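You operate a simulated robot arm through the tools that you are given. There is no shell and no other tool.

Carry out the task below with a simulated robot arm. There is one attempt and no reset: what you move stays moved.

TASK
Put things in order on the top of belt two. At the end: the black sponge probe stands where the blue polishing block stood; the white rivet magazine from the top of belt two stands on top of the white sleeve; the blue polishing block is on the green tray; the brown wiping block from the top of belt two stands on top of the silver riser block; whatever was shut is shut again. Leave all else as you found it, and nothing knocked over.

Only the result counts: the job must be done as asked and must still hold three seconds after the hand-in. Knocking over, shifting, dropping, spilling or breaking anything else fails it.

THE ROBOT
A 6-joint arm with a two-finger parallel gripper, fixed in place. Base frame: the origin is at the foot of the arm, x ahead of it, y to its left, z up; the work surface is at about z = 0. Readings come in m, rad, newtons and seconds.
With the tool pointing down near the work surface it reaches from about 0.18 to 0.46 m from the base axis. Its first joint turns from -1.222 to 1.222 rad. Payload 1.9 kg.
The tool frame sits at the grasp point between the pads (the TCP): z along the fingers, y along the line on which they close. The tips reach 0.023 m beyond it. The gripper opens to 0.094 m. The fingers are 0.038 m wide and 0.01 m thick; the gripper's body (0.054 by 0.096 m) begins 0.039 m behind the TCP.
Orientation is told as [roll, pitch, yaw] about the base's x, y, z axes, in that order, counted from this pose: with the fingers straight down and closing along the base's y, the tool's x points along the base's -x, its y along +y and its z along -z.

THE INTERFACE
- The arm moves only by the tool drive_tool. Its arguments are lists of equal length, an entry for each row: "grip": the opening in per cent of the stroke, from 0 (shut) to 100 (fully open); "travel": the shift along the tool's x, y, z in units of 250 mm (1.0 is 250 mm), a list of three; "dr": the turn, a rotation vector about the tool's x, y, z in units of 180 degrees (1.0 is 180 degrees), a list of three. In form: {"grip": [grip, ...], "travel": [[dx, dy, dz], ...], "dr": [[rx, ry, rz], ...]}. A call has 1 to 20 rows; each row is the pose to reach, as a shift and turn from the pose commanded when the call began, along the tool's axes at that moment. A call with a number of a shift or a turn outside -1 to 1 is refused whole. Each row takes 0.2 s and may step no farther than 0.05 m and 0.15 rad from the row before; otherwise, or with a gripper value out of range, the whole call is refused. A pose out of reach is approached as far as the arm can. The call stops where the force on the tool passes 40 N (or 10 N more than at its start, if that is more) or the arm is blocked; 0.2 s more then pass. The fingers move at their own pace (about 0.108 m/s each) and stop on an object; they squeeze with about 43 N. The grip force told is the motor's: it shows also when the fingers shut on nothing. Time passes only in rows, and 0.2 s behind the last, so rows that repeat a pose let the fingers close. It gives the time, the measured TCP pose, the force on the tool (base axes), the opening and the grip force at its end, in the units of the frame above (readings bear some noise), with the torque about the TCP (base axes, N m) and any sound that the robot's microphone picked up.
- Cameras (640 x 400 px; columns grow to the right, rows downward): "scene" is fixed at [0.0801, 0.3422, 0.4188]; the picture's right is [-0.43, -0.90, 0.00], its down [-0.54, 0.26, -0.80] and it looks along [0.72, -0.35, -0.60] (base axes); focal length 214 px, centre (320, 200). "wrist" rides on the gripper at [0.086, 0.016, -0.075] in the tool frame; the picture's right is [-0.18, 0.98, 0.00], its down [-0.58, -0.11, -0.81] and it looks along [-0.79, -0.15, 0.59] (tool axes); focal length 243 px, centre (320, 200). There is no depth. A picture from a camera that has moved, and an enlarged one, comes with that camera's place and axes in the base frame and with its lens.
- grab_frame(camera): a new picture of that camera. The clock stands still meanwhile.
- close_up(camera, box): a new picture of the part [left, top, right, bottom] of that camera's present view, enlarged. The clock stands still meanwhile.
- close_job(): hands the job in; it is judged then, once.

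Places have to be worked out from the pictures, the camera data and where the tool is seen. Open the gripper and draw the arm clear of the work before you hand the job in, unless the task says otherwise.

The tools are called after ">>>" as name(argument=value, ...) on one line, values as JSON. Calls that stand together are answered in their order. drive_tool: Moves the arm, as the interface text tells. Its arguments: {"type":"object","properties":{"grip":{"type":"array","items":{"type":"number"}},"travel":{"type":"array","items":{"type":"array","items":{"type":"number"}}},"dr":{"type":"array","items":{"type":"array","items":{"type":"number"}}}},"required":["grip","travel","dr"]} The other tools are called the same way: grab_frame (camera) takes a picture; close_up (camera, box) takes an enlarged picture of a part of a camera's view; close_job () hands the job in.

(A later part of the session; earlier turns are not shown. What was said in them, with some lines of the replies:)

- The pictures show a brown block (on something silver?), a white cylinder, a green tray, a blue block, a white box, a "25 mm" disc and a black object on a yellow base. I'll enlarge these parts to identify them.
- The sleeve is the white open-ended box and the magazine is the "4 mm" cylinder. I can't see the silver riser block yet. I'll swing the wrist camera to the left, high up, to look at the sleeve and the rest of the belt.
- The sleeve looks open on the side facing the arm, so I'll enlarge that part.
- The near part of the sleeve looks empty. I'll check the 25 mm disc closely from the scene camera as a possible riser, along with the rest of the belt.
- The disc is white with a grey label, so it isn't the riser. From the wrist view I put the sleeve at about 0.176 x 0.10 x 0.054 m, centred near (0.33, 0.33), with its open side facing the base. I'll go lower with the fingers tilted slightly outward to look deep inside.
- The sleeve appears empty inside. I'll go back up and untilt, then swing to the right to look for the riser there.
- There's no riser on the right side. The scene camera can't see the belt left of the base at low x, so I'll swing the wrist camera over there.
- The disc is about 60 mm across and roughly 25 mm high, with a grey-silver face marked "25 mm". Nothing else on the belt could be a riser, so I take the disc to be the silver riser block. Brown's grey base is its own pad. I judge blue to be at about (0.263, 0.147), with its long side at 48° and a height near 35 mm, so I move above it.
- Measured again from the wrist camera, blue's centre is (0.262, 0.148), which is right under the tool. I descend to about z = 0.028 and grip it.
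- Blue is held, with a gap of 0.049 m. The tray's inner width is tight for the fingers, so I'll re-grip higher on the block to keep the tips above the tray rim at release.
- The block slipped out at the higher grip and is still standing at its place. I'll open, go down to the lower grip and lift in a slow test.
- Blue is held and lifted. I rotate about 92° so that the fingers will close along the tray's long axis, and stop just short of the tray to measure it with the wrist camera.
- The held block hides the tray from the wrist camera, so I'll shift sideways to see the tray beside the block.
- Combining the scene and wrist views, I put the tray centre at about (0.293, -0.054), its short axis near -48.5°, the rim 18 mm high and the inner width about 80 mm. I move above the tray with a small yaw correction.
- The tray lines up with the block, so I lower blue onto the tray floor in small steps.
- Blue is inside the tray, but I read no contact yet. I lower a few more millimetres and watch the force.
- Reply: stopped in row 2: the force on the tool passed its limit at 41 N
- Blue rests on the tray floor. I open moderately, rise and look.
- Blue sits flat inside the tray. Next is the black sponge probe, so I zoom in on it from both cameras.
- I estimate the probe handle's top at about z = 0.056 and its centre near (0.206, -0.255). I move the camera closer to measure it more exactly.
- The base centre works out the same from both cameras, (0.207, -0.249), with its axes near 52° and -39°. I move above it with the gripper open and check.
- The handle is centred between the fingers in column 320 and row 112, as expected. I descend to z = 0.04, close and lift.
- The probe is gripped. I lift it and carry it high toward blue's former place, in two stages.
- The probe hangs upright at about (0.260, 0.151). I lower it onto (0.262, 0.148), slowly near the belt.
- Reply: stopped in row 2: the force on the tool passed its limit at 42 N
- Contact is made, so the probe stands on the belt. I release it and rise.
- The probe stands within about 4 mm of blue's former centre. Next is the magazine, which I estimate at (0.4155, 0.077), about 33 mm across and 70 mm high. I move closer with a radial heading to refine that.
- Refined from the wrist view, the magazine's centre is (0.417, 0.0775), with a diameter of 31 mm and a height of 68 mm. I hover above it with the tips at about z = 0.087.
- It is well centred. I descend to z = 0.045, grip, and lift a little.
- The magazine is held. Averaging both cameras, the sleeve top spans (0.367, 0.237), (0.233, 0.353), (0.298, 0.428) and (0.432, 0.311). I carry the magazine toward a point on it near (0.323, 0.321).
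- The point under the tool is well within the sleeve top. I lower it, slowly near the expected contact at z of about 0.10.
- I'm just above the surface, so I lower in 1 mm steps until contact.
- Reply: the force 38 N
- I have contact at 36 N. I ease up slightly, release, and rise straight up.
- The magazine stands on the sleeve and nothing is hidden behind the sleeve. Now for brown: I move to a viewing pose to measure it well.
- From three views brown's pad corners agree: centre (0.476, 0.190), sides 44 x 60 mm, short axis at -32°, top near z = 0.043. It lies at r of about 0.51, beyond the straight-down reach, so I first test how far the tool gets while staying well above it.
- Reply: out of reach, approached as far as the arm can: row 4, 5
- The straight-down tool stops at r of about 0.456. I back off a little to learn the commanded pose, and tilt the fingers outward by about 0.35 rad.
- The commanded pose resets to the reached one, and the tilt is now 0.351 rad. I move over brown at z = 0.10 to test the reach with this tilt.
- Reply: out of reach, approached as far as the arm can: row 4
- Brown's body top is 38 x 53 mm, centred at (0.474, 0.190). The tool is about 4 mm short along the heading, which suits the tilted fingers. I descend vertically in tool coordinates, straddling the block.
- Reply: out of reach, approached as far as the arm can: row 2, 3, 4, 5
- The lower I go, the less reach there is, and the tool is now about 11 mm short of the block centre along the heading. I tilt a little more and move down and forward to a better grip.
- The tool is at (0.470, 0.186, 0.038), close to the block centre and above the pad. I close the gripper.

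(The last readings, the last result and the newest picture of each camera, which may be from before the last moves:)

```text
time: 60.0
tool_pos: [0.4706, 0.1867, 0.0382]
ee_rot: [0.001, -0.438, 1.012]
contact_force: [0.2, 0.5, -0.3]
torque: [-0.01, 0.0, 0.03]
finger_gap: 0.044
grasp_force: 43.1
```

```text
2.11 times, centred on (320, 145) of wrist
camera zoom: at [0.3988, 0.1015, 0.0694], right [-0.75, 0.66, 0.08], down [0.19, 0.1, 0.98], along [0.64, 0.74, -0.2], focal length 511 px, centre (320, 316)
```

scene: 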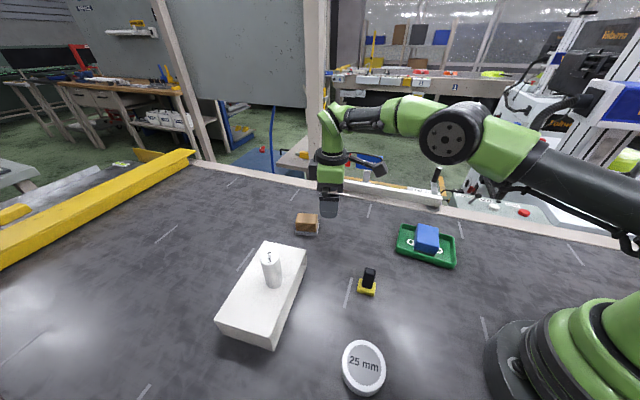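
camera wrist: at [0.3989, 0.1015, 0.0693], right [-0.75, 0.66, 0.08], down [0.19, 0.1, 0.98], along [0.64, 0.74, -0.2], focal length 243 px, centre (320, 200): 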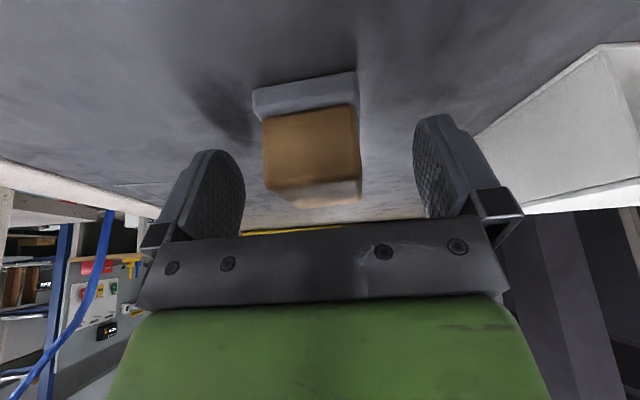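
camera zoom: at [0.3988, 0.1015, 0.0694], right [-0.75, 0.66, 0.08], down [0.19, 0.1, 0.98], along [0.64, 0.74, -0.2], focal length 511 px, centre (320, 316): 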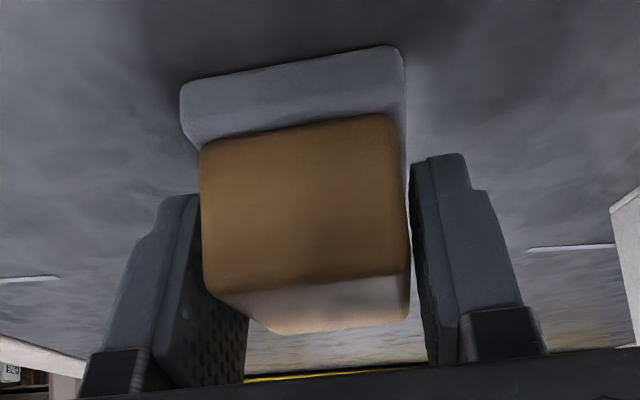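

The gap is 0.044 m. I do a slow vertical lift of 30 mm and check that the block comes up upright.

>>> drive_tool(grip=[0, 0, 0, 0, 0], travel=[[-0.008, 0, -0.018], [-0.017, 0, -0.036], [-0.026, 0, -0.055], [-0.038, 0, -0.082], [-0.051, 0, -0.109]], dr=[[0, 0, 0], [0, 0, 0], [0, 0, 0], [0, 0, 0], [0, 0, 0]])

>>> close_up(camera="wrist", box=[200, 50, 440, 240])

>>> close_up(camera="scene", box=[260, 160, 380, 250])

```text
time: 61.2
tool_pos: [0.4716, 0.1865, 0.0697]
ee_rot: [0.0, -0.437, 1.014]
contact_force: [0.6, -0.5, 0.0]
torque: [0.0, 0.03, 0.0]
finger_gap: 0.0437
grasp_force: 42.2
```

```text
2.11 times, centred on (320, 145) of wrist
camera zoom: at [0.3991, 0.1021, 0.1009], right [-0.75, 0.66, 0.08], down [0.19, 0.1, 0.98], along [0.64, 0.74, -0.2], focal length 511 px, centre (320, 316)
```

zoom: 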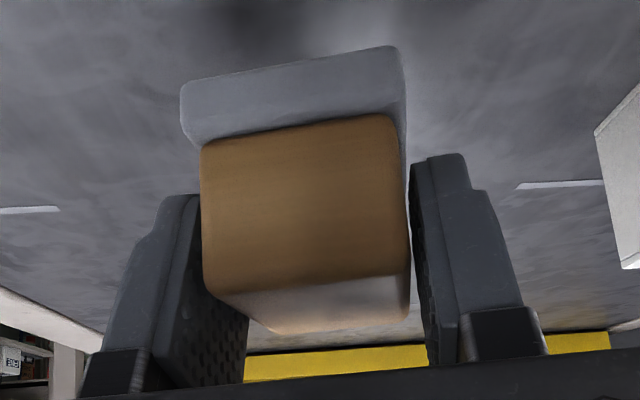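

```text
4.44 times, centred on (320, 205) of scene
camera zoom: at [0.0801, 0.3422, 0.4188], right [-0.43, -0.9, 0.0], down [-0.54, 0.26, -0.8], along [0.72, -0.35, -0.6], focal length 953 px, centre (320, 178)
```

zoom: 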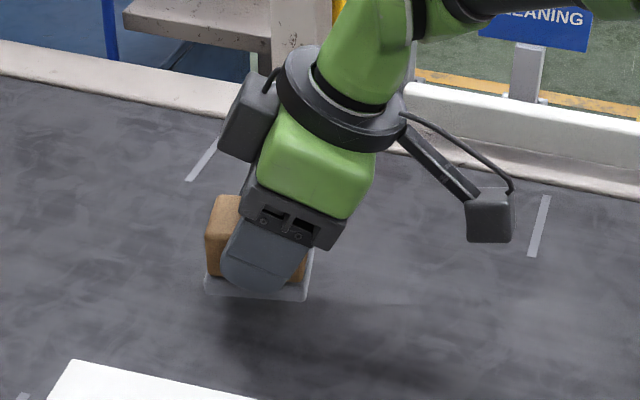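

The block hangs upright and unchanged in the fingers. I raise it and retreat toward the riser with the same orientation, keeping clear of the sleeve and the magazine.

>>> drive_tool(grip=[0, 0, 0, 0, 0], travel=[[0.0, 0.02, -0.11], [0.028, 0.1, -0.2], [0.056, 0.18, -0.29], [0.084, 0.26, -0.37], [0.112, 0.344, -0.45]], dr=[[0, 0, 0], [0, 0, 0], [0, 0, 0], [0, 0, 0], [0, 0, 0]])

>>> grab_frame(camera="scene")

>>> grab_frame(camera="wrist")

```text
time: 62.4
tool_pos: [0.3568, 0.1713, 0.1585]
ee_rot: [0.001, -0.44, 1.013]
contact_force: [0.4, 0.2, -0.5]
torque: [-0.02, -0.02, 0.01]
finger_gap: 0.0436
grasp_force: 42.7
```

```text
taken
```

scene: 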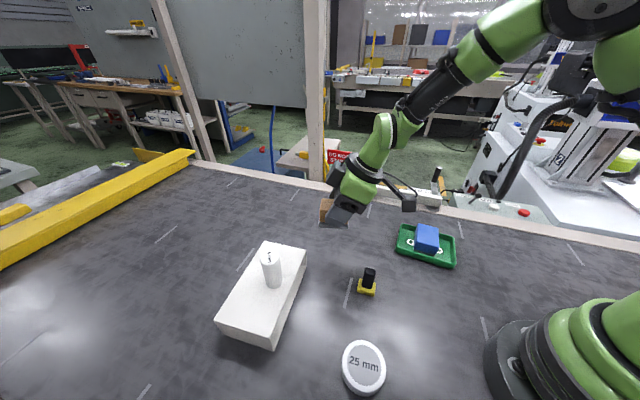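

```text
taken
camera wrist: at [0.285, 0.0856, 0.1892], right [-0.74, 0.66, 0.08], down [0.19, 0.1, 0.98], along [0.64, 0.74, -0.2], focal length 243 px, centre (320, 200)
```

wrist: 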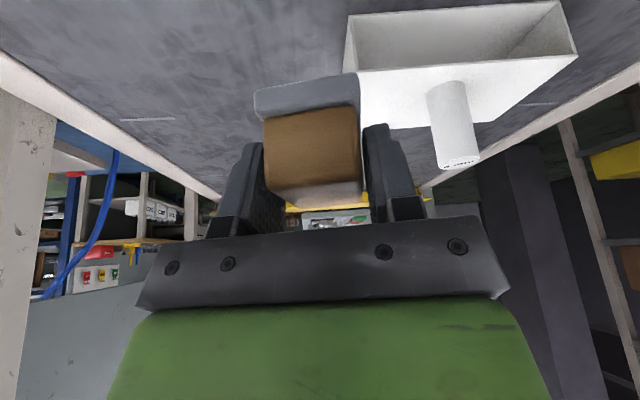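

Block and tool are steady. I put the riser's centre at about (0.149, 0.232), so the tool target is (0.1455, 0.2285), and I move there at the same height.

>>> drive_tool(grip=[0, 0, 0, 0, 0, 0], travel=[[0.038, 0.14, -0.018], [0.076, 0.28, -0.036], [0.114, 0.42, -0.054], [0.151, 0.56, -0.071], [0.189, 0.7, -0.089], [0.227, 0.84, -0.107]], dr=[[0, 0, 0], [0, 0, 0], [0, 0, 0], [0, 0, 0], [0, 0, 0], [0, 0, 0]])

>>> grab_frame(camera="scene")

>>> grab_frame(camera="wrist")

```text
time: 63.8
tool_pos: [0.1549, 0.2253, 0.1674]
ee_rot: [0.01, -0.436, 1.013]
contact_force: [-0.5, -0.2, -1.5]
torque: [-0.01, -0.01, 0.03]
finger_gap: 0.0438
grasp_force: 42.8
out of reach, approached as far as the arm can: row 6
```

```text
taken
```

scene: 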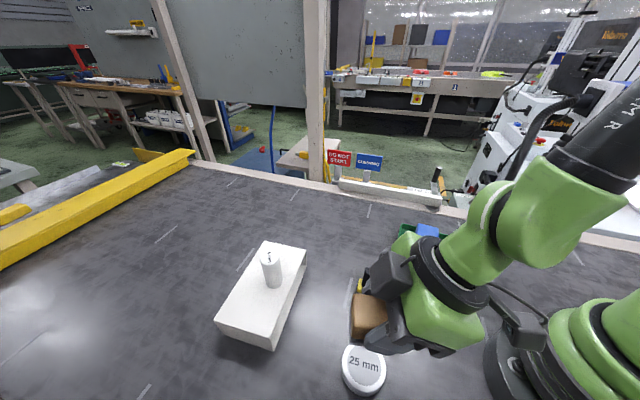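

```text
taken
camera wrist: at [0.0831, 0.14, 0.1973], right [-0.75, 0.66, 0.09], down [0.2, 0.1, 0.98], along [0.63, 0.75, -0.2], focal length 243 px, centre (320, 200)
```

wrist: 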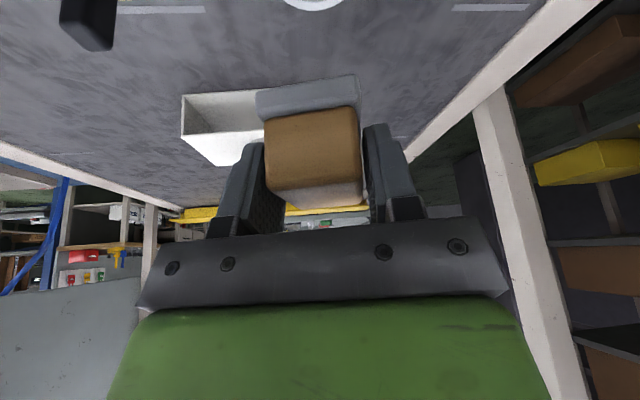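

The pose is limited on the inner side with this tilt direction. I rotate about the vertical by +0.907 rad to a heading of 110°, so the wrist moves outward while the block stays upright.

>>> drive_tool(grip=[0, 0, 0, 0, 0, 0, 0], travel=[[0, 0, 0], [0, 0, 0], [0, 0, 0], [0, 0, 0], [0, 0, 0], [0, 0, 0], [0, 0, 0]], dr=[[-0.0175, 0, -0.0373], [-0.035, 0, -0.0747], [-0.0526, 0, -0.112], [-0.0701, 0, -0.1493], [-0.0876, 0, -0.1866], [-0.1052, 0, -0.224], [-0.1227, 0, -0.2613]])

>>> grab_frame(camera="scene")

>>> grab_frame(camera="wrist")

```text
time: 65.4
tool_pos: [0.1558, 0.2266, 0.1641]
ee_rot: [0.0, -0.437, 1.92]
contact_force: [0.5, -0.2, -1.2]
torque: [-0.02, 0.0, 0.01]
finger_gap: 0.0437
grasp_force: 42.6
```

```text
taken
```

scene: 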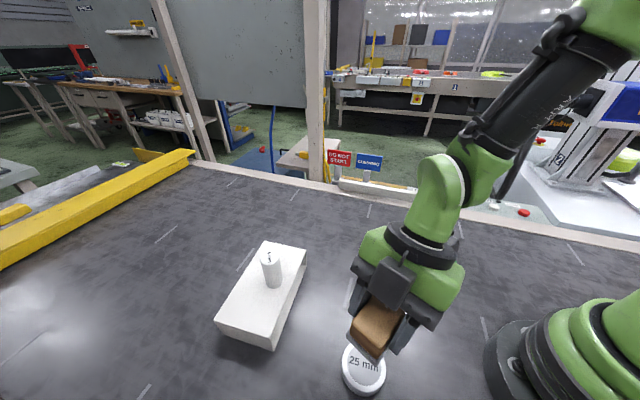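

```text
taken
camera wrist: at [0.178, 0.1162, 0.1938], right [-0.98, -0.18, 0.08], down [0.04, 0.21, 0.98], along [-0.19, 0.96, -0.2], focal length 243 px, centre (320, 200)
```

wrist: 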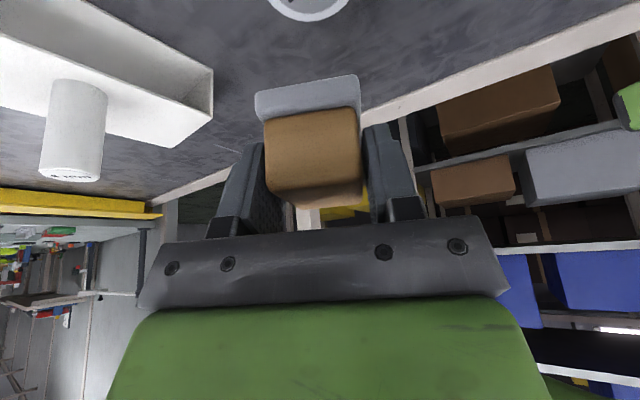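

The rotation worked: roll is zero and yaw is 1.92. I zoom in on the riser in both views to fix its centre.

>>> close_up(camera="wrist", box=[250, 0, 370, 70])

>>> close_up(camera="scene", box=[310, 280, 430, 400])

```text
5.33 times, centred on (310, 35) of wrist
camera zoom: at [0.178, 0.1162, 0.1938], right [-0.98, -0.18, 0.08], down [0.04, 0.21, 0.98], along [-0.19, 0.96, -0.2], focal length 1294 px, centre (373, 1080)
```

zoom: 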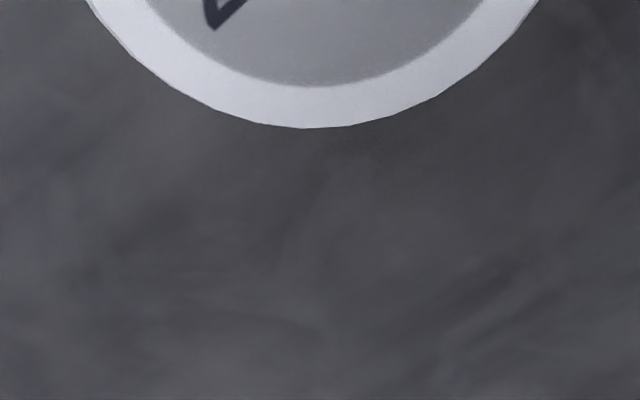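

```text
3.33 times, centred on (370, 340) of scene
camera zoom: at [0.0801, 0.3422, 0.4188], right [-0.43, -0.9, 0.0], down [-0.54, 0.26, -0.8], along [0.72, -0.35, -0.6], focal length 715 px, centre (153, -267)
```

zoom: 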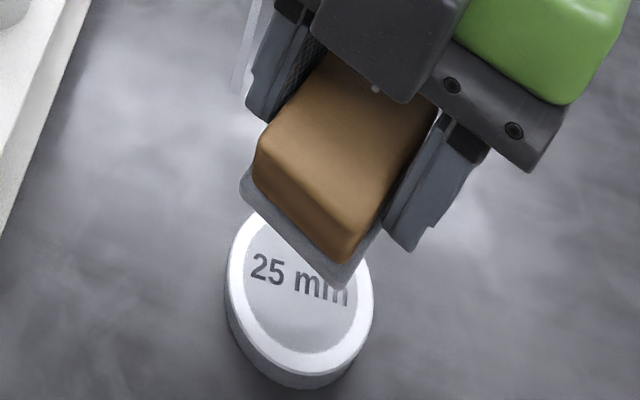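

Fitting a circle to the rim gives the riser's centre at (0.150, 0.232) with a radius of 32 mm. I lower to about 10 mm above it with a small lateral correction.

>>> drive_tool(grip=[0, 0, 0, 0, 0], travel=[[0.025, 0.016, 0.07], [0.053, 0.016, 0.14], [0.085, 0.016, 0.21], [0.115, 0.016, 0.27], [0.138, 0.016, 0.324]], dr=[[0, 0, 0], [0, 0, 0], [0, 0, 0], [0, 0, 0], [0, 0, 0]])

>>> close_up(camera="scene", box=[300, 280, 430, 400])

>>> grab_frame(camera="wrist")

```text
time: 66.6
tool_pos: [0.1622, 0.2356, 0.0831]
ee_rot: [0.007, -0.436, 1.919]
contact_force: [-0.2, 0.7, -0.5]
torque: [0.01, 0.05, 0.0]
finger_gap: 0.0438
grasp_force: 43.0
out of reach, approached as far as the arm can: row 4, 5
```

```text
3.33 times, centred on (365, 340) of scene
camera zoom: at [0.0801, 0.3422, 0.4188], right [-0.43, -0.9, 0.0], down [-0.54, 0.26, -0.8], along [0.72, -0.35, -0.6], focal length 715 px, centre (170, -267)
```

zoom: 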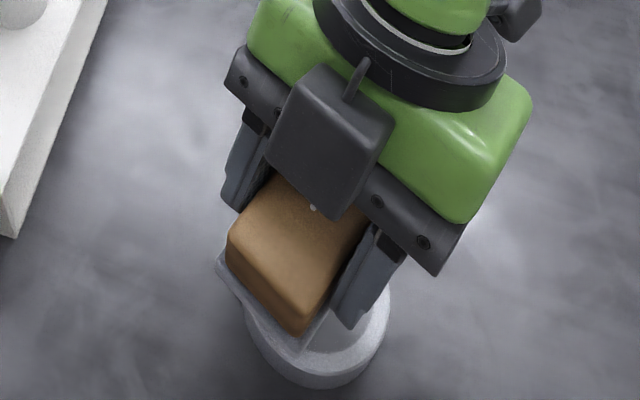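

```text
taken
camera wrist: at [0.1827, 0.1273, 0.1138], right [-0.98, -0.18, 0.08], down [0.04, 0.21, 0.98], along [-0.19, 0.96, -0.2], focal length 243 px, centre (320, 200)
```

wrist: 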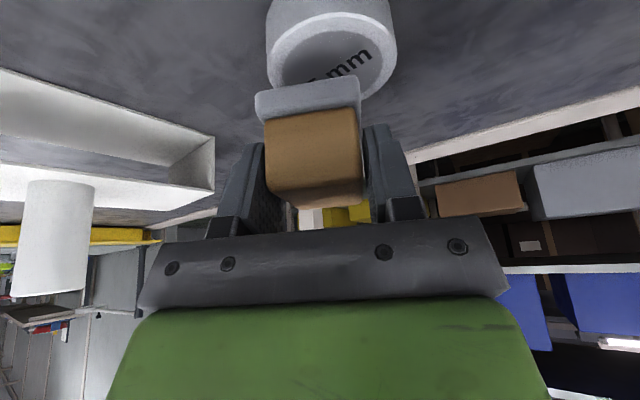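

With this tilt the inner, low pose is out of reach. A safer way is to set brown down upright on free belt near (0.40, 0.09), re-grip it with the tool straight down, and then put it on the riser. First I go back up and turn the heading back.

>>> drive_tool(grip=[0, 0, 0, 0], travel=[[-0.03, 0, -0.07], [-0.05, -0.02, -0.16], [-0.04, -0.07, -0.25], [-0.023, -0.117, -0.342]], dr=[[0, 0, 0], [0, 0, 0], [0, 0, 0], [0, 0, 0]])

>>> drive_tool(grip=[0, 0, 0, 0, 0, 0, 0], travel=[[0.066, -0.059, -0.031], [0.132, -0.117, -0.062], [0.198, -0.176, -0.092], [0.264, -0.234, -0.123], [0.33, -0.293, -0.154], [0.396, -0.351, -0.185], [0.462, -0.41, -0.216]], dr=[[0.0175, 0, 0.0373], [0.035, 0, 0.0747], [0.0526, 0, 0.112], [0.0701, 0, 0.1493], [0.0876, 0, 0.1866], [0.1052, 0, 0.224], [0.1227, 0, 0.2613]])

>>> grab_frame(camera="wrist")

>>> grab_frame(camera="scene")

```text
time: 67.6
tool_pos: [0.1974, 0.2178, 0.1666]
ee_rot: [0.002, -0.438, 1.917]
contact_force: [0.8, -0.2, -0.4]
torque: [-0.01, -0.03, -0.01]
finger_gap: 0.044
grasp_force: 42.9
```

```text
time: 69.2
tool_pos: [0.3409, 0.1326, 0.1627]
ee_rot: [0.0, -0.438, 1.009]
contact_force: [0.1, 0.4, -0.4]
torque: [0.0, 0.0, -0.01]
finger_gap: 0.0436
grasp_force: 42.7
```

```text
taken
camera wrist: at [0.2683, 0.048, 0.1945], right [-0.74, 0.66, 0.08], down [0.19, 0.1, 0.98], along [0.64, 0.74, -0.2], focal length 243 px, centre (320, 200)
```

wrist: 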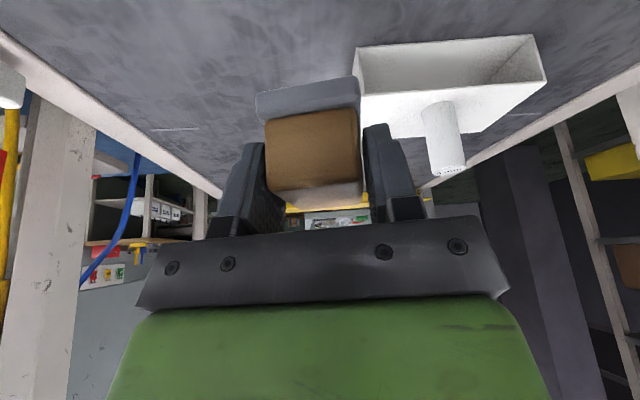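

```text
taken
```

scene: 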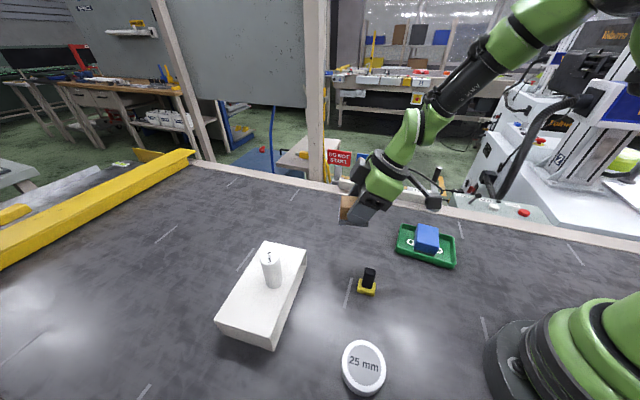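

The arm is back at a comfortable pose. I carry the block to about (0.40, 0.145) on free belt and lower it to just above contact.

>>> drive_tool(grip=[0, 0, 0, 0, 0, 0, 0], travel=[[-0.076, -0.087, 0.035], [-0.152, -0.1735, 0.071], [-0.1, -0.1735, 0.182], [-0.05, -0.1735, 0.289], [0.0, -0.1735, 0.395], [0.03, -0.1735, 0.459], [0.045, -0.1735, 0.491]], dr=[[0, 0, 0], [0, 0, 0], [0, 0, 0], [0, 0, 0], [0, 0, 0], [0, 0, 0], [0, 0, 0]])

>>> close_up(camera="scene", box=[270, 170, 400, 260])

```text
time: 70.8
tool_pos: [0.3978, 0.1459, 0.0494]
ee_rot: [-0.003, -0.438, 1.012]
contact_force: [-1.3, 0.8, -0.9]
torque: [-0.02, 0.02, -0.03]
finger_gap: 0.0438
grasp_force: 42.9
```

```text
4.44 times, centred on (335, 215) of scene
camera zoom: at [0.0801, 0.3422, 0.4188], right [-0.43, -0.9, 0.0], down [-0.54, 0.26, -0.8], along [0.72, -0.35, -0.6], focal length 953 px, centre (253, 133)
```

zoom: 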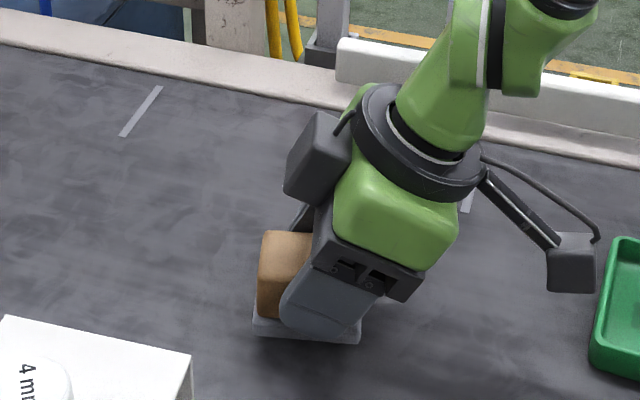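

>>> drive_tool(grip=[0, 0, 0, 0, 0, 0, 0], travel=[[0.0068, 0, 0.0145], [0.0119, 0, 0.0253], [0.0144, 0, 0.0308], [0.0161, 0, 0.0344], [0.0178, 0, 0.038], [0.0195, 0, 0.0416], [0.0212, 0, 0.0453]], dr=[[0, 0, 0], [0, 0, 0], [0, 0, 0], [0, 0, 0], [0, 0, 0], [0, 0, 0], [0, 0, 0]])

```text
time: 72.4
tool_pos: [0.3979, 0.1444, 0.0375]
ee_rot: [-0.001, -0.442, 1.012]
contact_force: [-10.0, -2.4, 27.6]
torque: [-0.65, 0.65, -0.18]
finger_gap: 0.0436
grasp_force: 43.1
```

The block touches the belt. I ease up slightly, open, and withdraw along the tool axis.

>>> drive_tool(grip=[0, 80, 80, 80, 80, 80, 80, 80], travel=[[-0.001, 0, -0.0025], [-0.001, 0, -0.0025], [-0.001, 0, -0.0025], [-0.001, 0, -0.0025], [-0.001, 0, -0.1], [-0.001, 0, -0.22], [-0.001, 0, -0.35], [-0.001, 0, -0.5]], dr=[[0, 0, 0], [0, 0, 0], [0, 0, 0], [0, 0, 0], [0, 0, 0], [0, 0, 0], [0, 0, 0], [0, 0, 0]])

>>> grab_frame(camera="scene")

>>> grab_frame(camera="wrist")

```text
time: 74.2
tool_pos: [0.3706, 0.1002, 0.1501]
ee_rot: [-0.001, -0.437, 1.012]
contact_force: [0.5, 0.1, -0.1]
torque: [-0.05, 0.01, 0.02]
finger_gap: 0.0752
grasp_force: 0.0
```

```text
taken
```

scene: 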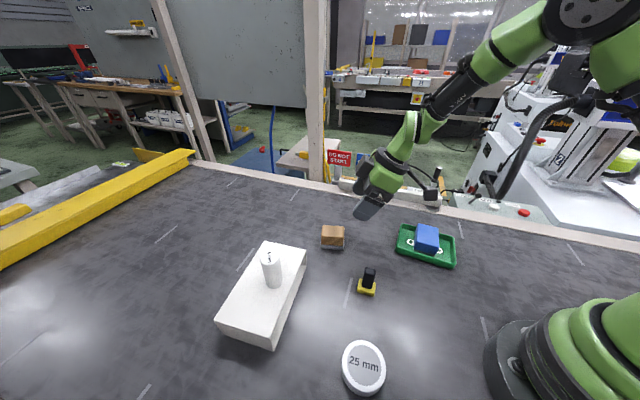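

```text
taken
camera wrist: at [0.299, 0.0148, 0.1803], right [-0.75, 0.66, 0.08], down [0.19, 0.1, 0.98], along [0.64, 0.74, -0.2], focal length 243 px, centre (320, 200)
```

wrist: 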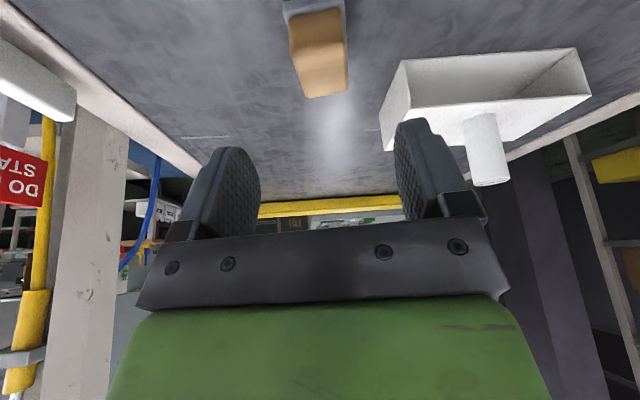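

Brown stands upright at its interim place. I untilt the tool and view the block from straight-down orientation.

>>> drive_tool(grip=[100, 100, 100, 100], travel=[[0, 0, 0], [0, 0, 0], [0, 0, 0], [0, 0, 0]], dr=[[0, 0.035, 0], [0, 0.07, 0], [0, 0.105, 0], [0, 0.139, 0]])

>>> close_up(camera="wrist", box=[230, 0, 400, 130])

>>> close_up(camera="scene", box=[300, 210, 360, 260])

```text
time: 75.2
tool_pos: [0.3705, 0.1012, 0.1505]
ee_rot: [-0.002, 0.001, 1.012]
contact_force: [0.9, 0.1, 0.6]
torque: [0.03, 0.0, -0.01]
finger_gap: 0.094
grasp_force: 0.1
```

```text
3.08 times, centred on (315, 65) of wrist
camera zoom: at [0.3107, 0.0355, 0.2251], right [-0.74, 0.68, 0.0], down [0.4, 0.44, 0.81], along [0.55, 0.59, -0.59], focal length 746 px, centre (335, 615)
```

zoom: 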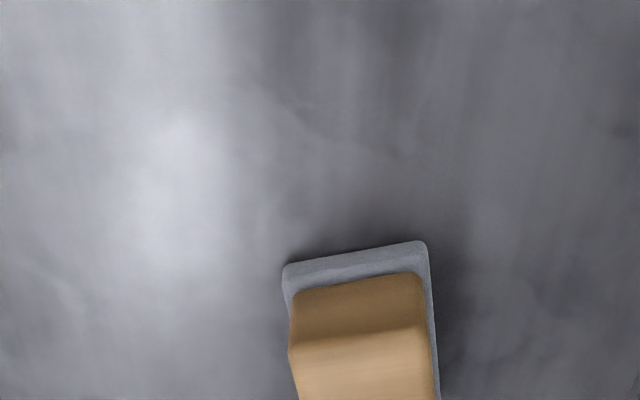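

```text
8.00 times, centred on (330, 235) of scene
camera zoom: at [0.0801, 0.3422, 0.4188], right [-0.43, -0.9, 0.0], down [-0.54, 0.26, -0.8], along [0.72, -0.35, -0.6], focal length 1716 px, centre (240, -80)
```

zoom: 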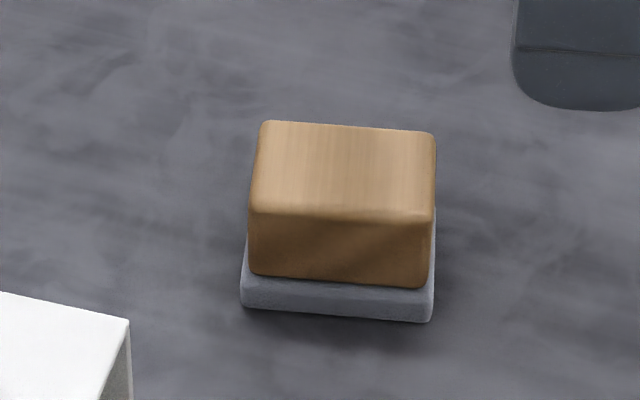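

Brown is upright, centred at about (0.402, 0.149) with the same yaw. I move over it with the tool vertical at z = 0.08.

>>> drive_tool(grip=[100, 100, 100, 100], travel=[[-0.08, -0.002, 0.05], [-0.16, -0.004, 0.12], [-0.232, -0.006, 0.2], [-0.232, -0.006, 0.28]], dr=[[0, 0, 0], [0, 0, 0], [0, 0, 0], [0, 0, 0]])

>>> grab_frame(camera="wrist")

>>> close_up(camera="scene", box=[280, 170, 400, 260])

```text
time: 76.2
tool_pos: [0.4021, 0.1488, 0.0797]
ee_rot: [0.0, 0.0, 1.012]
contact_force: [-0.2, -0.3, 0.2]
torque: [0.0, 0.0, -0.01]
finger_gap: 0.094
grasp_force: 0.1
```

```text
taken
camera wrist: at [0.3429, 0.0837, 0.1542], right [-0.74, 0.68, 0.0], down [0.4, 0.43, 0.81], along [0.55, 0.59, -0.59], focal length 243 px, centre (320, 200)
```

wrist: 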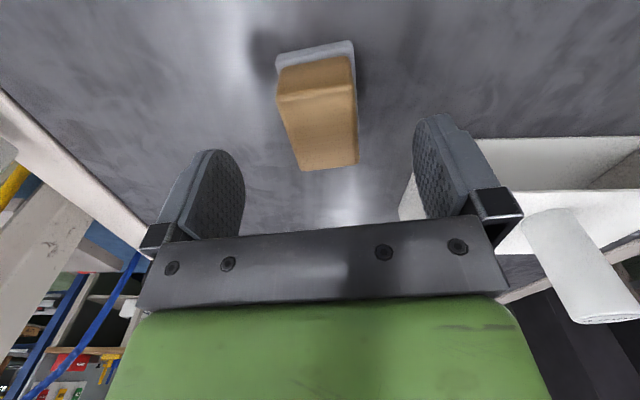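

```text
4.44 times, centred on (340, 215) of scene
camera zoom: at [0.0801, 0.3422, 0.4188], right [-0.43, -0.9, 0.0], down [-0.54, 0.26, -0.8], along [0.72, -0.35, -0.6], focal length 953 px, centre (231, 133)
```

zoom: 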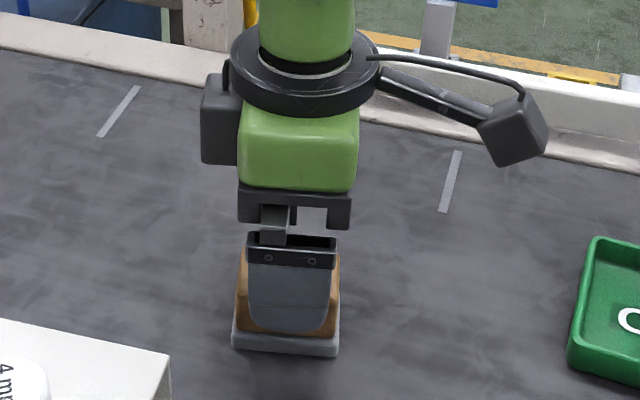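

It is well aligned. I descend to z = 0.036, grip the body and lift as a test.

>>> drive_tool(grip=[100, 100, 100, 0, 0, 0, 0, 0], travel=[[0, 0, 0.08], [0, 0, 0.15], [0, 0, 0.175], [0, 0, 0.175], [0, 0, 0.175], [0, 0, 0.175], [0, 0, 0.175], [0, 0, 0.175]], dr=[[0, 0, 0], [0, 0, 0], [0, 0, 0], [0, 0, 0], [0, 0, 0], [0, 0, 0], [0, 0, 0], [0, 0, 0]])

>>> drive_tool(grip=[0, 0, 0, 0, 0, 0], travel=[[0, 0, -0.03], [0, 0, -0.06], [0, 0, -0.14], [0, 0, -0.26], [0, 0, -0.38], [0, 0, -0.5]], dr=[[0, 0, 0], [0, 0, 0], [0, 0, 0], [0, 0, 0], [0, 0, 0], [0, 0, 0]])

>>> grab_frame(camera="scene")

>>> grab_frame(camera="wrist")

```text
time: 78.0
tool_pos: [0.4016, 0.1487, 0.0371]
ee_rot: [0.0, -0.001, 1.013]
contact_force: [-0.5, -0.5, 0.6]
torque: [0.0, -0.05, 0.01]
finger_gap: 0.0393
grasp_force: 43.0
```

```text
time: 79.4
tool_pos: [0.4014, 0.1508, 0.163]
ee_rot: [0.002, -0.001, 1.012]
contact_force: [0.7, 0.4, -2.1]
torque: [-0.01, 0.0, 0.01]
finger_gap: 0.0395
grasp_force: 43.3
```

```text
taken
```

scene: 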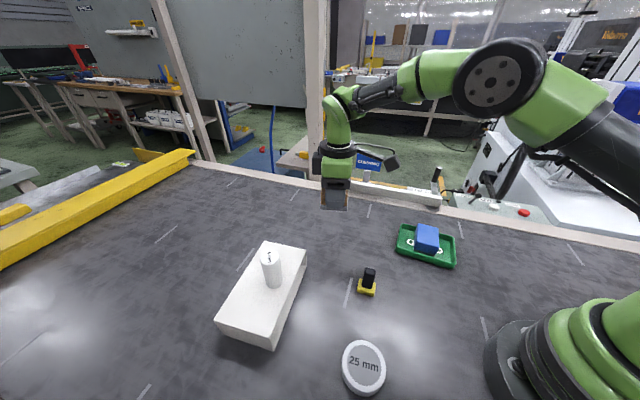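

```text
taken
camera wrist: at [0.3414, 0.085, 0.2366], right [-0.74, 0.68, 0.0], down [0.4, 0.43, 0.81], along [0.55, 0.59, -0.59], focal length 243 px, centre (320, 200)
```

wrist: 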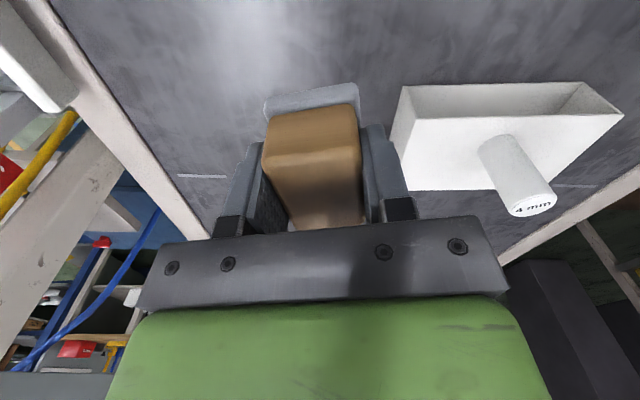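

Brown is held by its body with a gap of 39 mm. I carry it over to the riser in two stages.

>>> drive_tool(grip=[0, 0, 0, 0, 0], travel=[[0.03, 0.123, 0], [0.061, 0.247, 0], [0.091, 0.37, 0], [0.121, 0.494, 0], [0.152, 0.617, 0]], dr=[[0, 0, 0], [0, 0, 0], [0, 0, 0], [0, 0, 0], [0, 0, 0]])

>>> drive_tool(grip=[0, 0, 0], travel=[[0.034, 0.137, 0], [0.067, 0.274, 0], [0.101, 0.411, 0]], dr=[[0, 0, 0], [0, 0, 0], [0, 0, 0]])

>>> grab_frame(camera="scene")

>>> grab_frame(camera="wrist")

```text
time: 80.6
tool_pos: [0.2484, 0.1996, 0.1611]
ee_rot: [-0.002, -0.002, 1.013]
contact_force: [0.7, -0.7, -1.0]
torque: [0.01, -0.02, 0.01]
finger_gap: 0.0393
grasp_force: 42.5
```

```text
time: 81.4
tool_pos: [0.1485, 0.2319, 0.1633]
ee_rot: [0.0, -0.001, 1.012]
contact_force: [-0.3, 0.5, -0.6]
torque: [0.0, 0.01, -0.03]
finger_gap: 0.039
grasp_force: 43.1
```

```text
taken
```

scene: 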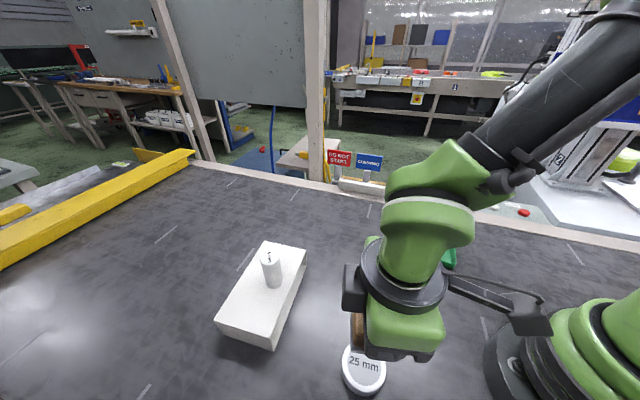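

```text
taken
camera wrist: at [0.0891, 0.1659, 0.2371], right [-0.74, 0.68, 0.0], down [0.4, 0.43, 0.81], along [0.55, 0.59, -0.59], focal length 243 px, centre (320, 200)
```

wrist: 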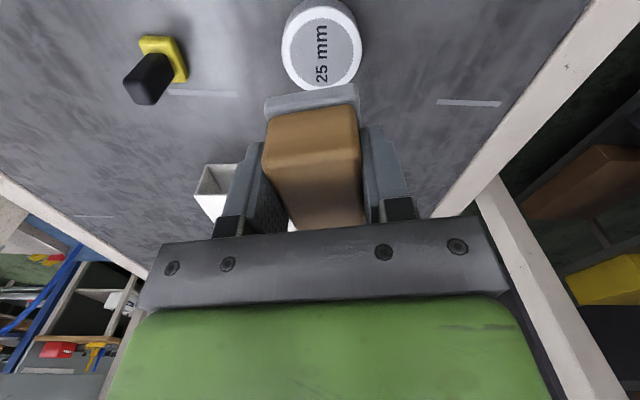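

>>> close_up(camera="wrist", box=[260, 0, 380, 110])

```text
3.64 times, centred on (320, 55) of wrist
camera zoom: at [0.0891, 0.1659, 0.2371], right [-0.74, 0.68, 0.0], down [0.4, 0.43, 0.81], along [0.55, 0.59, -0.59], focal length 882 px, centre (320, 727)
```

zoom: 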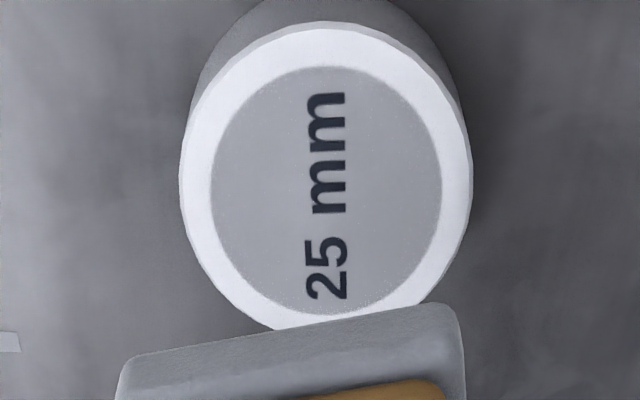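

The riser's centre measures (0.148, 0.232), directly under the tool to within 2 mm. I lower to just above it, then in 1 mm steps until contact.

>>> drive_tool(grip=[0, 0, 0, 0, 0], travel=[[0, 0.003, 0.12], [0, 0.003, 0.23], [0, 0.003, 0.31], [0, 0.003, 0.35], [0, 0.003, 0.371]], dr=[[0, 0, 0], [0, 0, 0], [0, 0, 0], [0, 0, 0], [0, 0, 0]])

>>> close_up(camera="scene", box=[300, 280, 430, 400])

>>> close_up(camera="wrist", box=[220, 0, 420, 240])

```text
time: 82.6
tool_pos: [0.1503, 0.2314, 0.0693]
ee_rot: [0.0, -0.001, 1.013]
contact_force: [-0.5, -0.1, -0.7]
torque: [0.02, -0.01, 0.01]
finger_gap: 0.039
grasp_force: 43.0
```

```text
3.33 times, centred on (365, 340) of scene
camera zoom: at [0.0801, 0.3422, 0.4188], right [-0.43, -0.9, 0.0], down [-0.54, 0.26, -0.8], along [0.72, -0.35, -0.6], focal length 715 px, centre (170, -267)
```

zoom: 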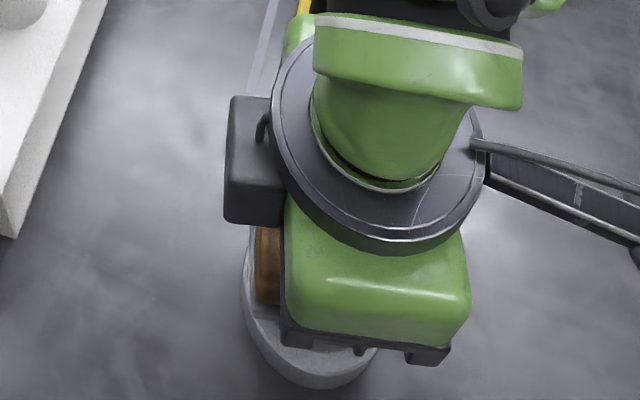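

```text
1.67 times, centred on (320, 120) of wrist
camera zoom: at [0.0913, 0.1662, 0.1436], right [-0.74, 0.68, 0.0], down [0.4, 0.43, 0.81], along [0.55, 0.59, -0.59], focal length 404 px, centre (320, 333)
```

zoom: 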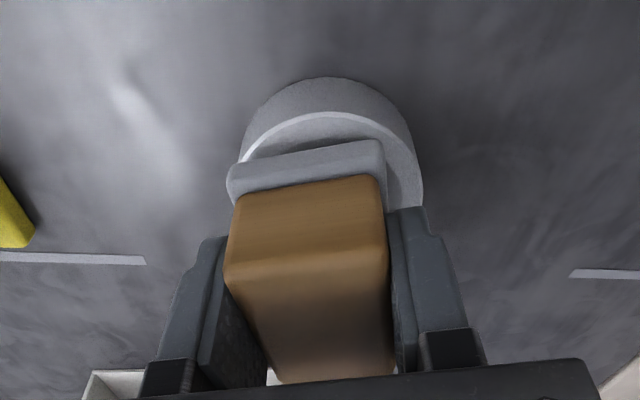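

The block is about 6 mm above the riser and centred on it to within about 2 mm. I lower in 1 mm steps.

>>> drive_tool(grip=[0, 0, 0, 0, 0, 0, 0, 0, 0], travel=[[0, 0.004, 0.008], [0, 0.004, 0.014], [0, 0.004, 0.018], [0, 0.004, 0.022], [0, 0.004, 0.025], [0, 0.004, 0.028], [0, 0.004, 0.031], [0, 0.004, 0.034], [0, 0.004, 0.037]], dr=[[0, 0, 0], [0, 0, 0], [0, 0, 0], [0, 0, 0], [0, 0, 0], [0, 0, 0], [0, 0, 0], [0, 0, 0], [0, 0, 0]])

```text
time: 84.6
tool_pos: [0.1495, 0.233, 0.0595]
ee_rot: [0.0, -0.002, 1.012]
contact_force: [-1.8, -3.4, 12.9]
torque: [-0.02, 0.02, 0.03]
finger_gap: 0.0389
grasp_force: 43.3
stopped in row 9: the force on the tool passed its limit at 41 N (the readings are from after the stop); the commanded pose is now the measured one
```

Flat contact at TCP z of about 0.060, which means the riser top is at about 25 mm. I release and rise.

>>> drive_tool(grip=[0, 75, 75, 75, 75, 75, 75, 75, 75], travel=[[0, 0, -0.002], [0, 0, -0.002], [0, 0, -0.002], [0, 0, -0.002], [0, 0, -0.05], [0, 0, -0.13], [0, 0, -0.25], [0, 0, -0.4], [0, 0, -0.55]], dr=[[0, 0, 0], [0, 0, 0], [0, 0, 0], [0, 0, 0], [0, 0, 0], [0, 0, 0], [0, 0, 0], [0, 0, 0], [0, 0, 0]])

>>> grab_frame(camera="wrist")

>>> grab_frame(camera="scene")

```text
time: 86.6
tool_pos: [0.148, 0.2303, 0.2021]
ee_rot: [-0.001, -0.001, 1.011]
contact_force: [0.1, 0.4, 0.7]
torque: [0.02, -0.02, 0.0]
finger_gap: 0.0704
grasp_force: 0.0
```

```text
taken
camera wrist: at [0.089, 0.1651, 0.2761], right [-0.74, 0.68, 0.0], down [0.4, 0.43, 0.81], along [0.55, 0.59, -0.59], focal length 243 px, centre (320, 200)
```

wrist: 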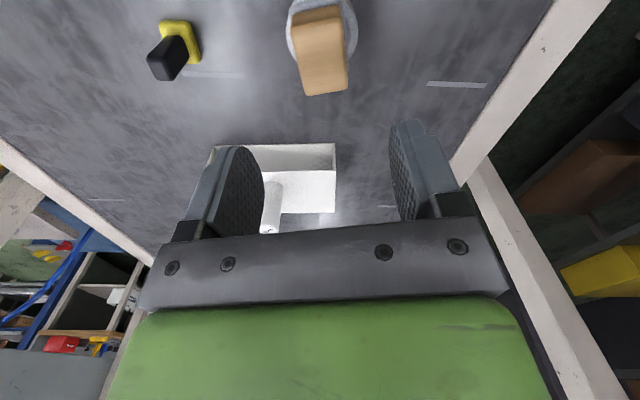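

```text
taken
```

scene: 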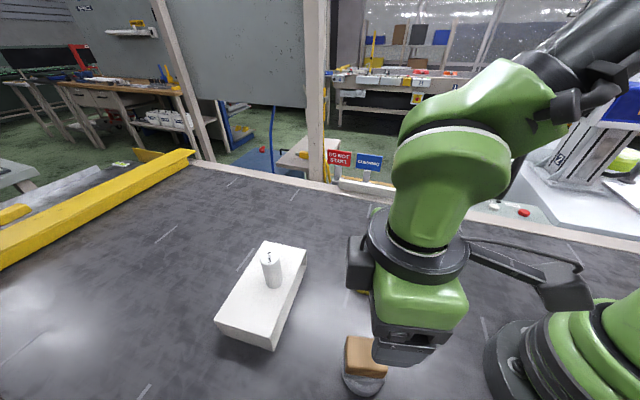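

Brown stands on the riser. I draw the arm clear to near its starting pose, gripper open, and check everything.

>>> drive_tool(grip=[100, 100, 100, 100, 100, 100, 100, 100], travel=[[0, 0, -0.12], [0.02, -0.114, -0.2], [0.04, -0.227, -0.27], [0.06, -0.34, -0.34], [0.08, -0.454, -0.34], [0.1, -0.568, -0.34], [0.12, -0.68, -0.34], [0.14, -0.795, -0.34]], dr=[[0, 0, 0], [0, 0, 0.046], [0, 0, 0.092], [0, 0, 0.138], [0, 0, 0.184], [0, 0, 0.23], [0, 0, 0.276], [0, 0, 0.322]])

>>> grab_frame(camera="scene")

>>> close_up(camera="scene", box=[320, 300, 420, 400])

>>> close_up(camera="scene", box=[200, 220, 480, 395])

```text
time: 88.4
tool_pos: [0.2983, 0.0961, 0.2835]
ee_rot: [0.002, 0.0, -0.003]
contact_force: [0.3, 0.7, 0.2]
torque: [0.02, 0.0, -0.02]
finger_gap: 0.0939
grasp_force: 0.0
```

```text
taken
```

scene: 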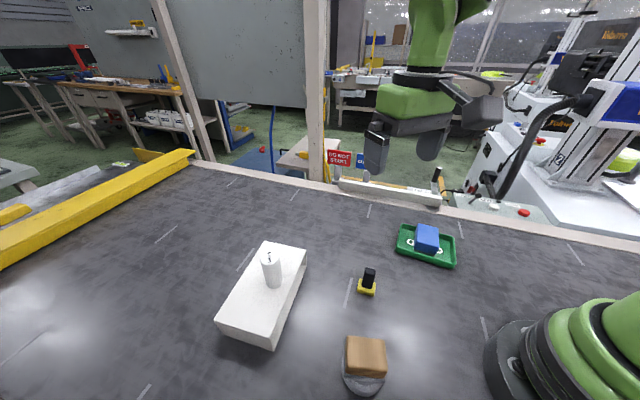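

```text
4.00 times, centred on (370, 350) of scene
camera zoom: at [0.08, 0.3422, 0.4188], right [-0.43, -0.9, 0.0], down [-0.54, 0.26, -0.8], along [0.72, -0.35, -0.6], focal length 858 px, centre (120, -400)
```

zoom: 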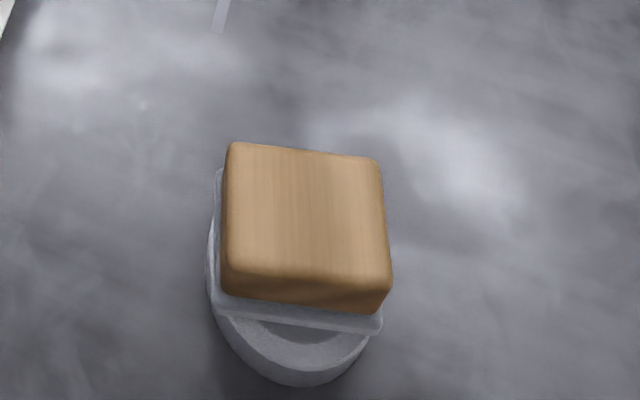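

```text
2.29 times, centred on (340, 308) of scene
camera zoom: at [0.08, 0.3422, 0.4188], right [-0.43, -0.9, 0.0], down [-0.54, 0.26, -0.8], along [0.72, -0.35, -0.6], focal length 490 px, centre (274, -46)
```

zoom: 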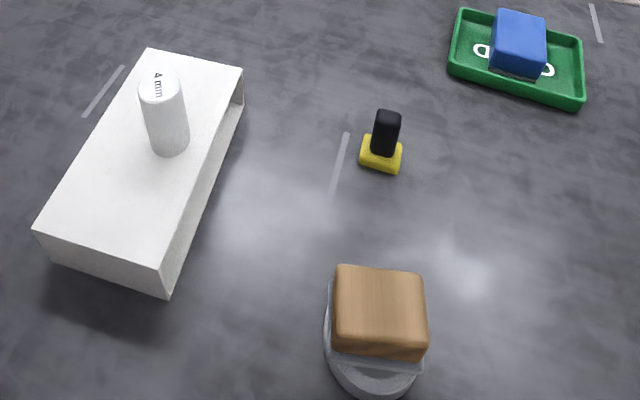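

All four moves check out in the final views:

- **Probe:** it stands where blue stood.
- **Magazine:** it stands on the sleeve.
- **Blue block:** it lies flat on the green tray.
- **Brown block:** it sits centred on the 25 mm riser.

Nothing else moved, nothing was opened, and the arm is clear with the gripper open, so I hand in the job.

>>> close_job()

```text
The job is handed in.
```

The job is handed in, and the final pictures show all four pieces where you asked for them. No verdict came back with the hand-in.

- **Black sponge probe:** it stands on the blue polishing block's old place, within about 4 mm of that spot.
- **White rivet magazine:** the cylinder marked "4 mm" stands upright on top of the white sleeve.
- **Blue polishing block:** it lies flat inside the green tray.
- **Brown wiping block:** it stands centred on the round block marked "25 mm".

**Riser block:** I took the round "25 mm" block to be the silver riser. It has a silver-grey face and its top is about 25 mm high, and I found nothing else on the belt that could be a riser. It was not labelled as one, so this is my reading.

**Handling:** blue slipped out of a high grip once and stayed standing in place, and I gripped it again lower. Brown lay too far out for a straight-down grip, so I set it down once on free belt before placing it on the riser.

I opened nothing, so there was nothing to shut again. I saw nothing else moved or knocked over, and the arm is clear with the gripper open.
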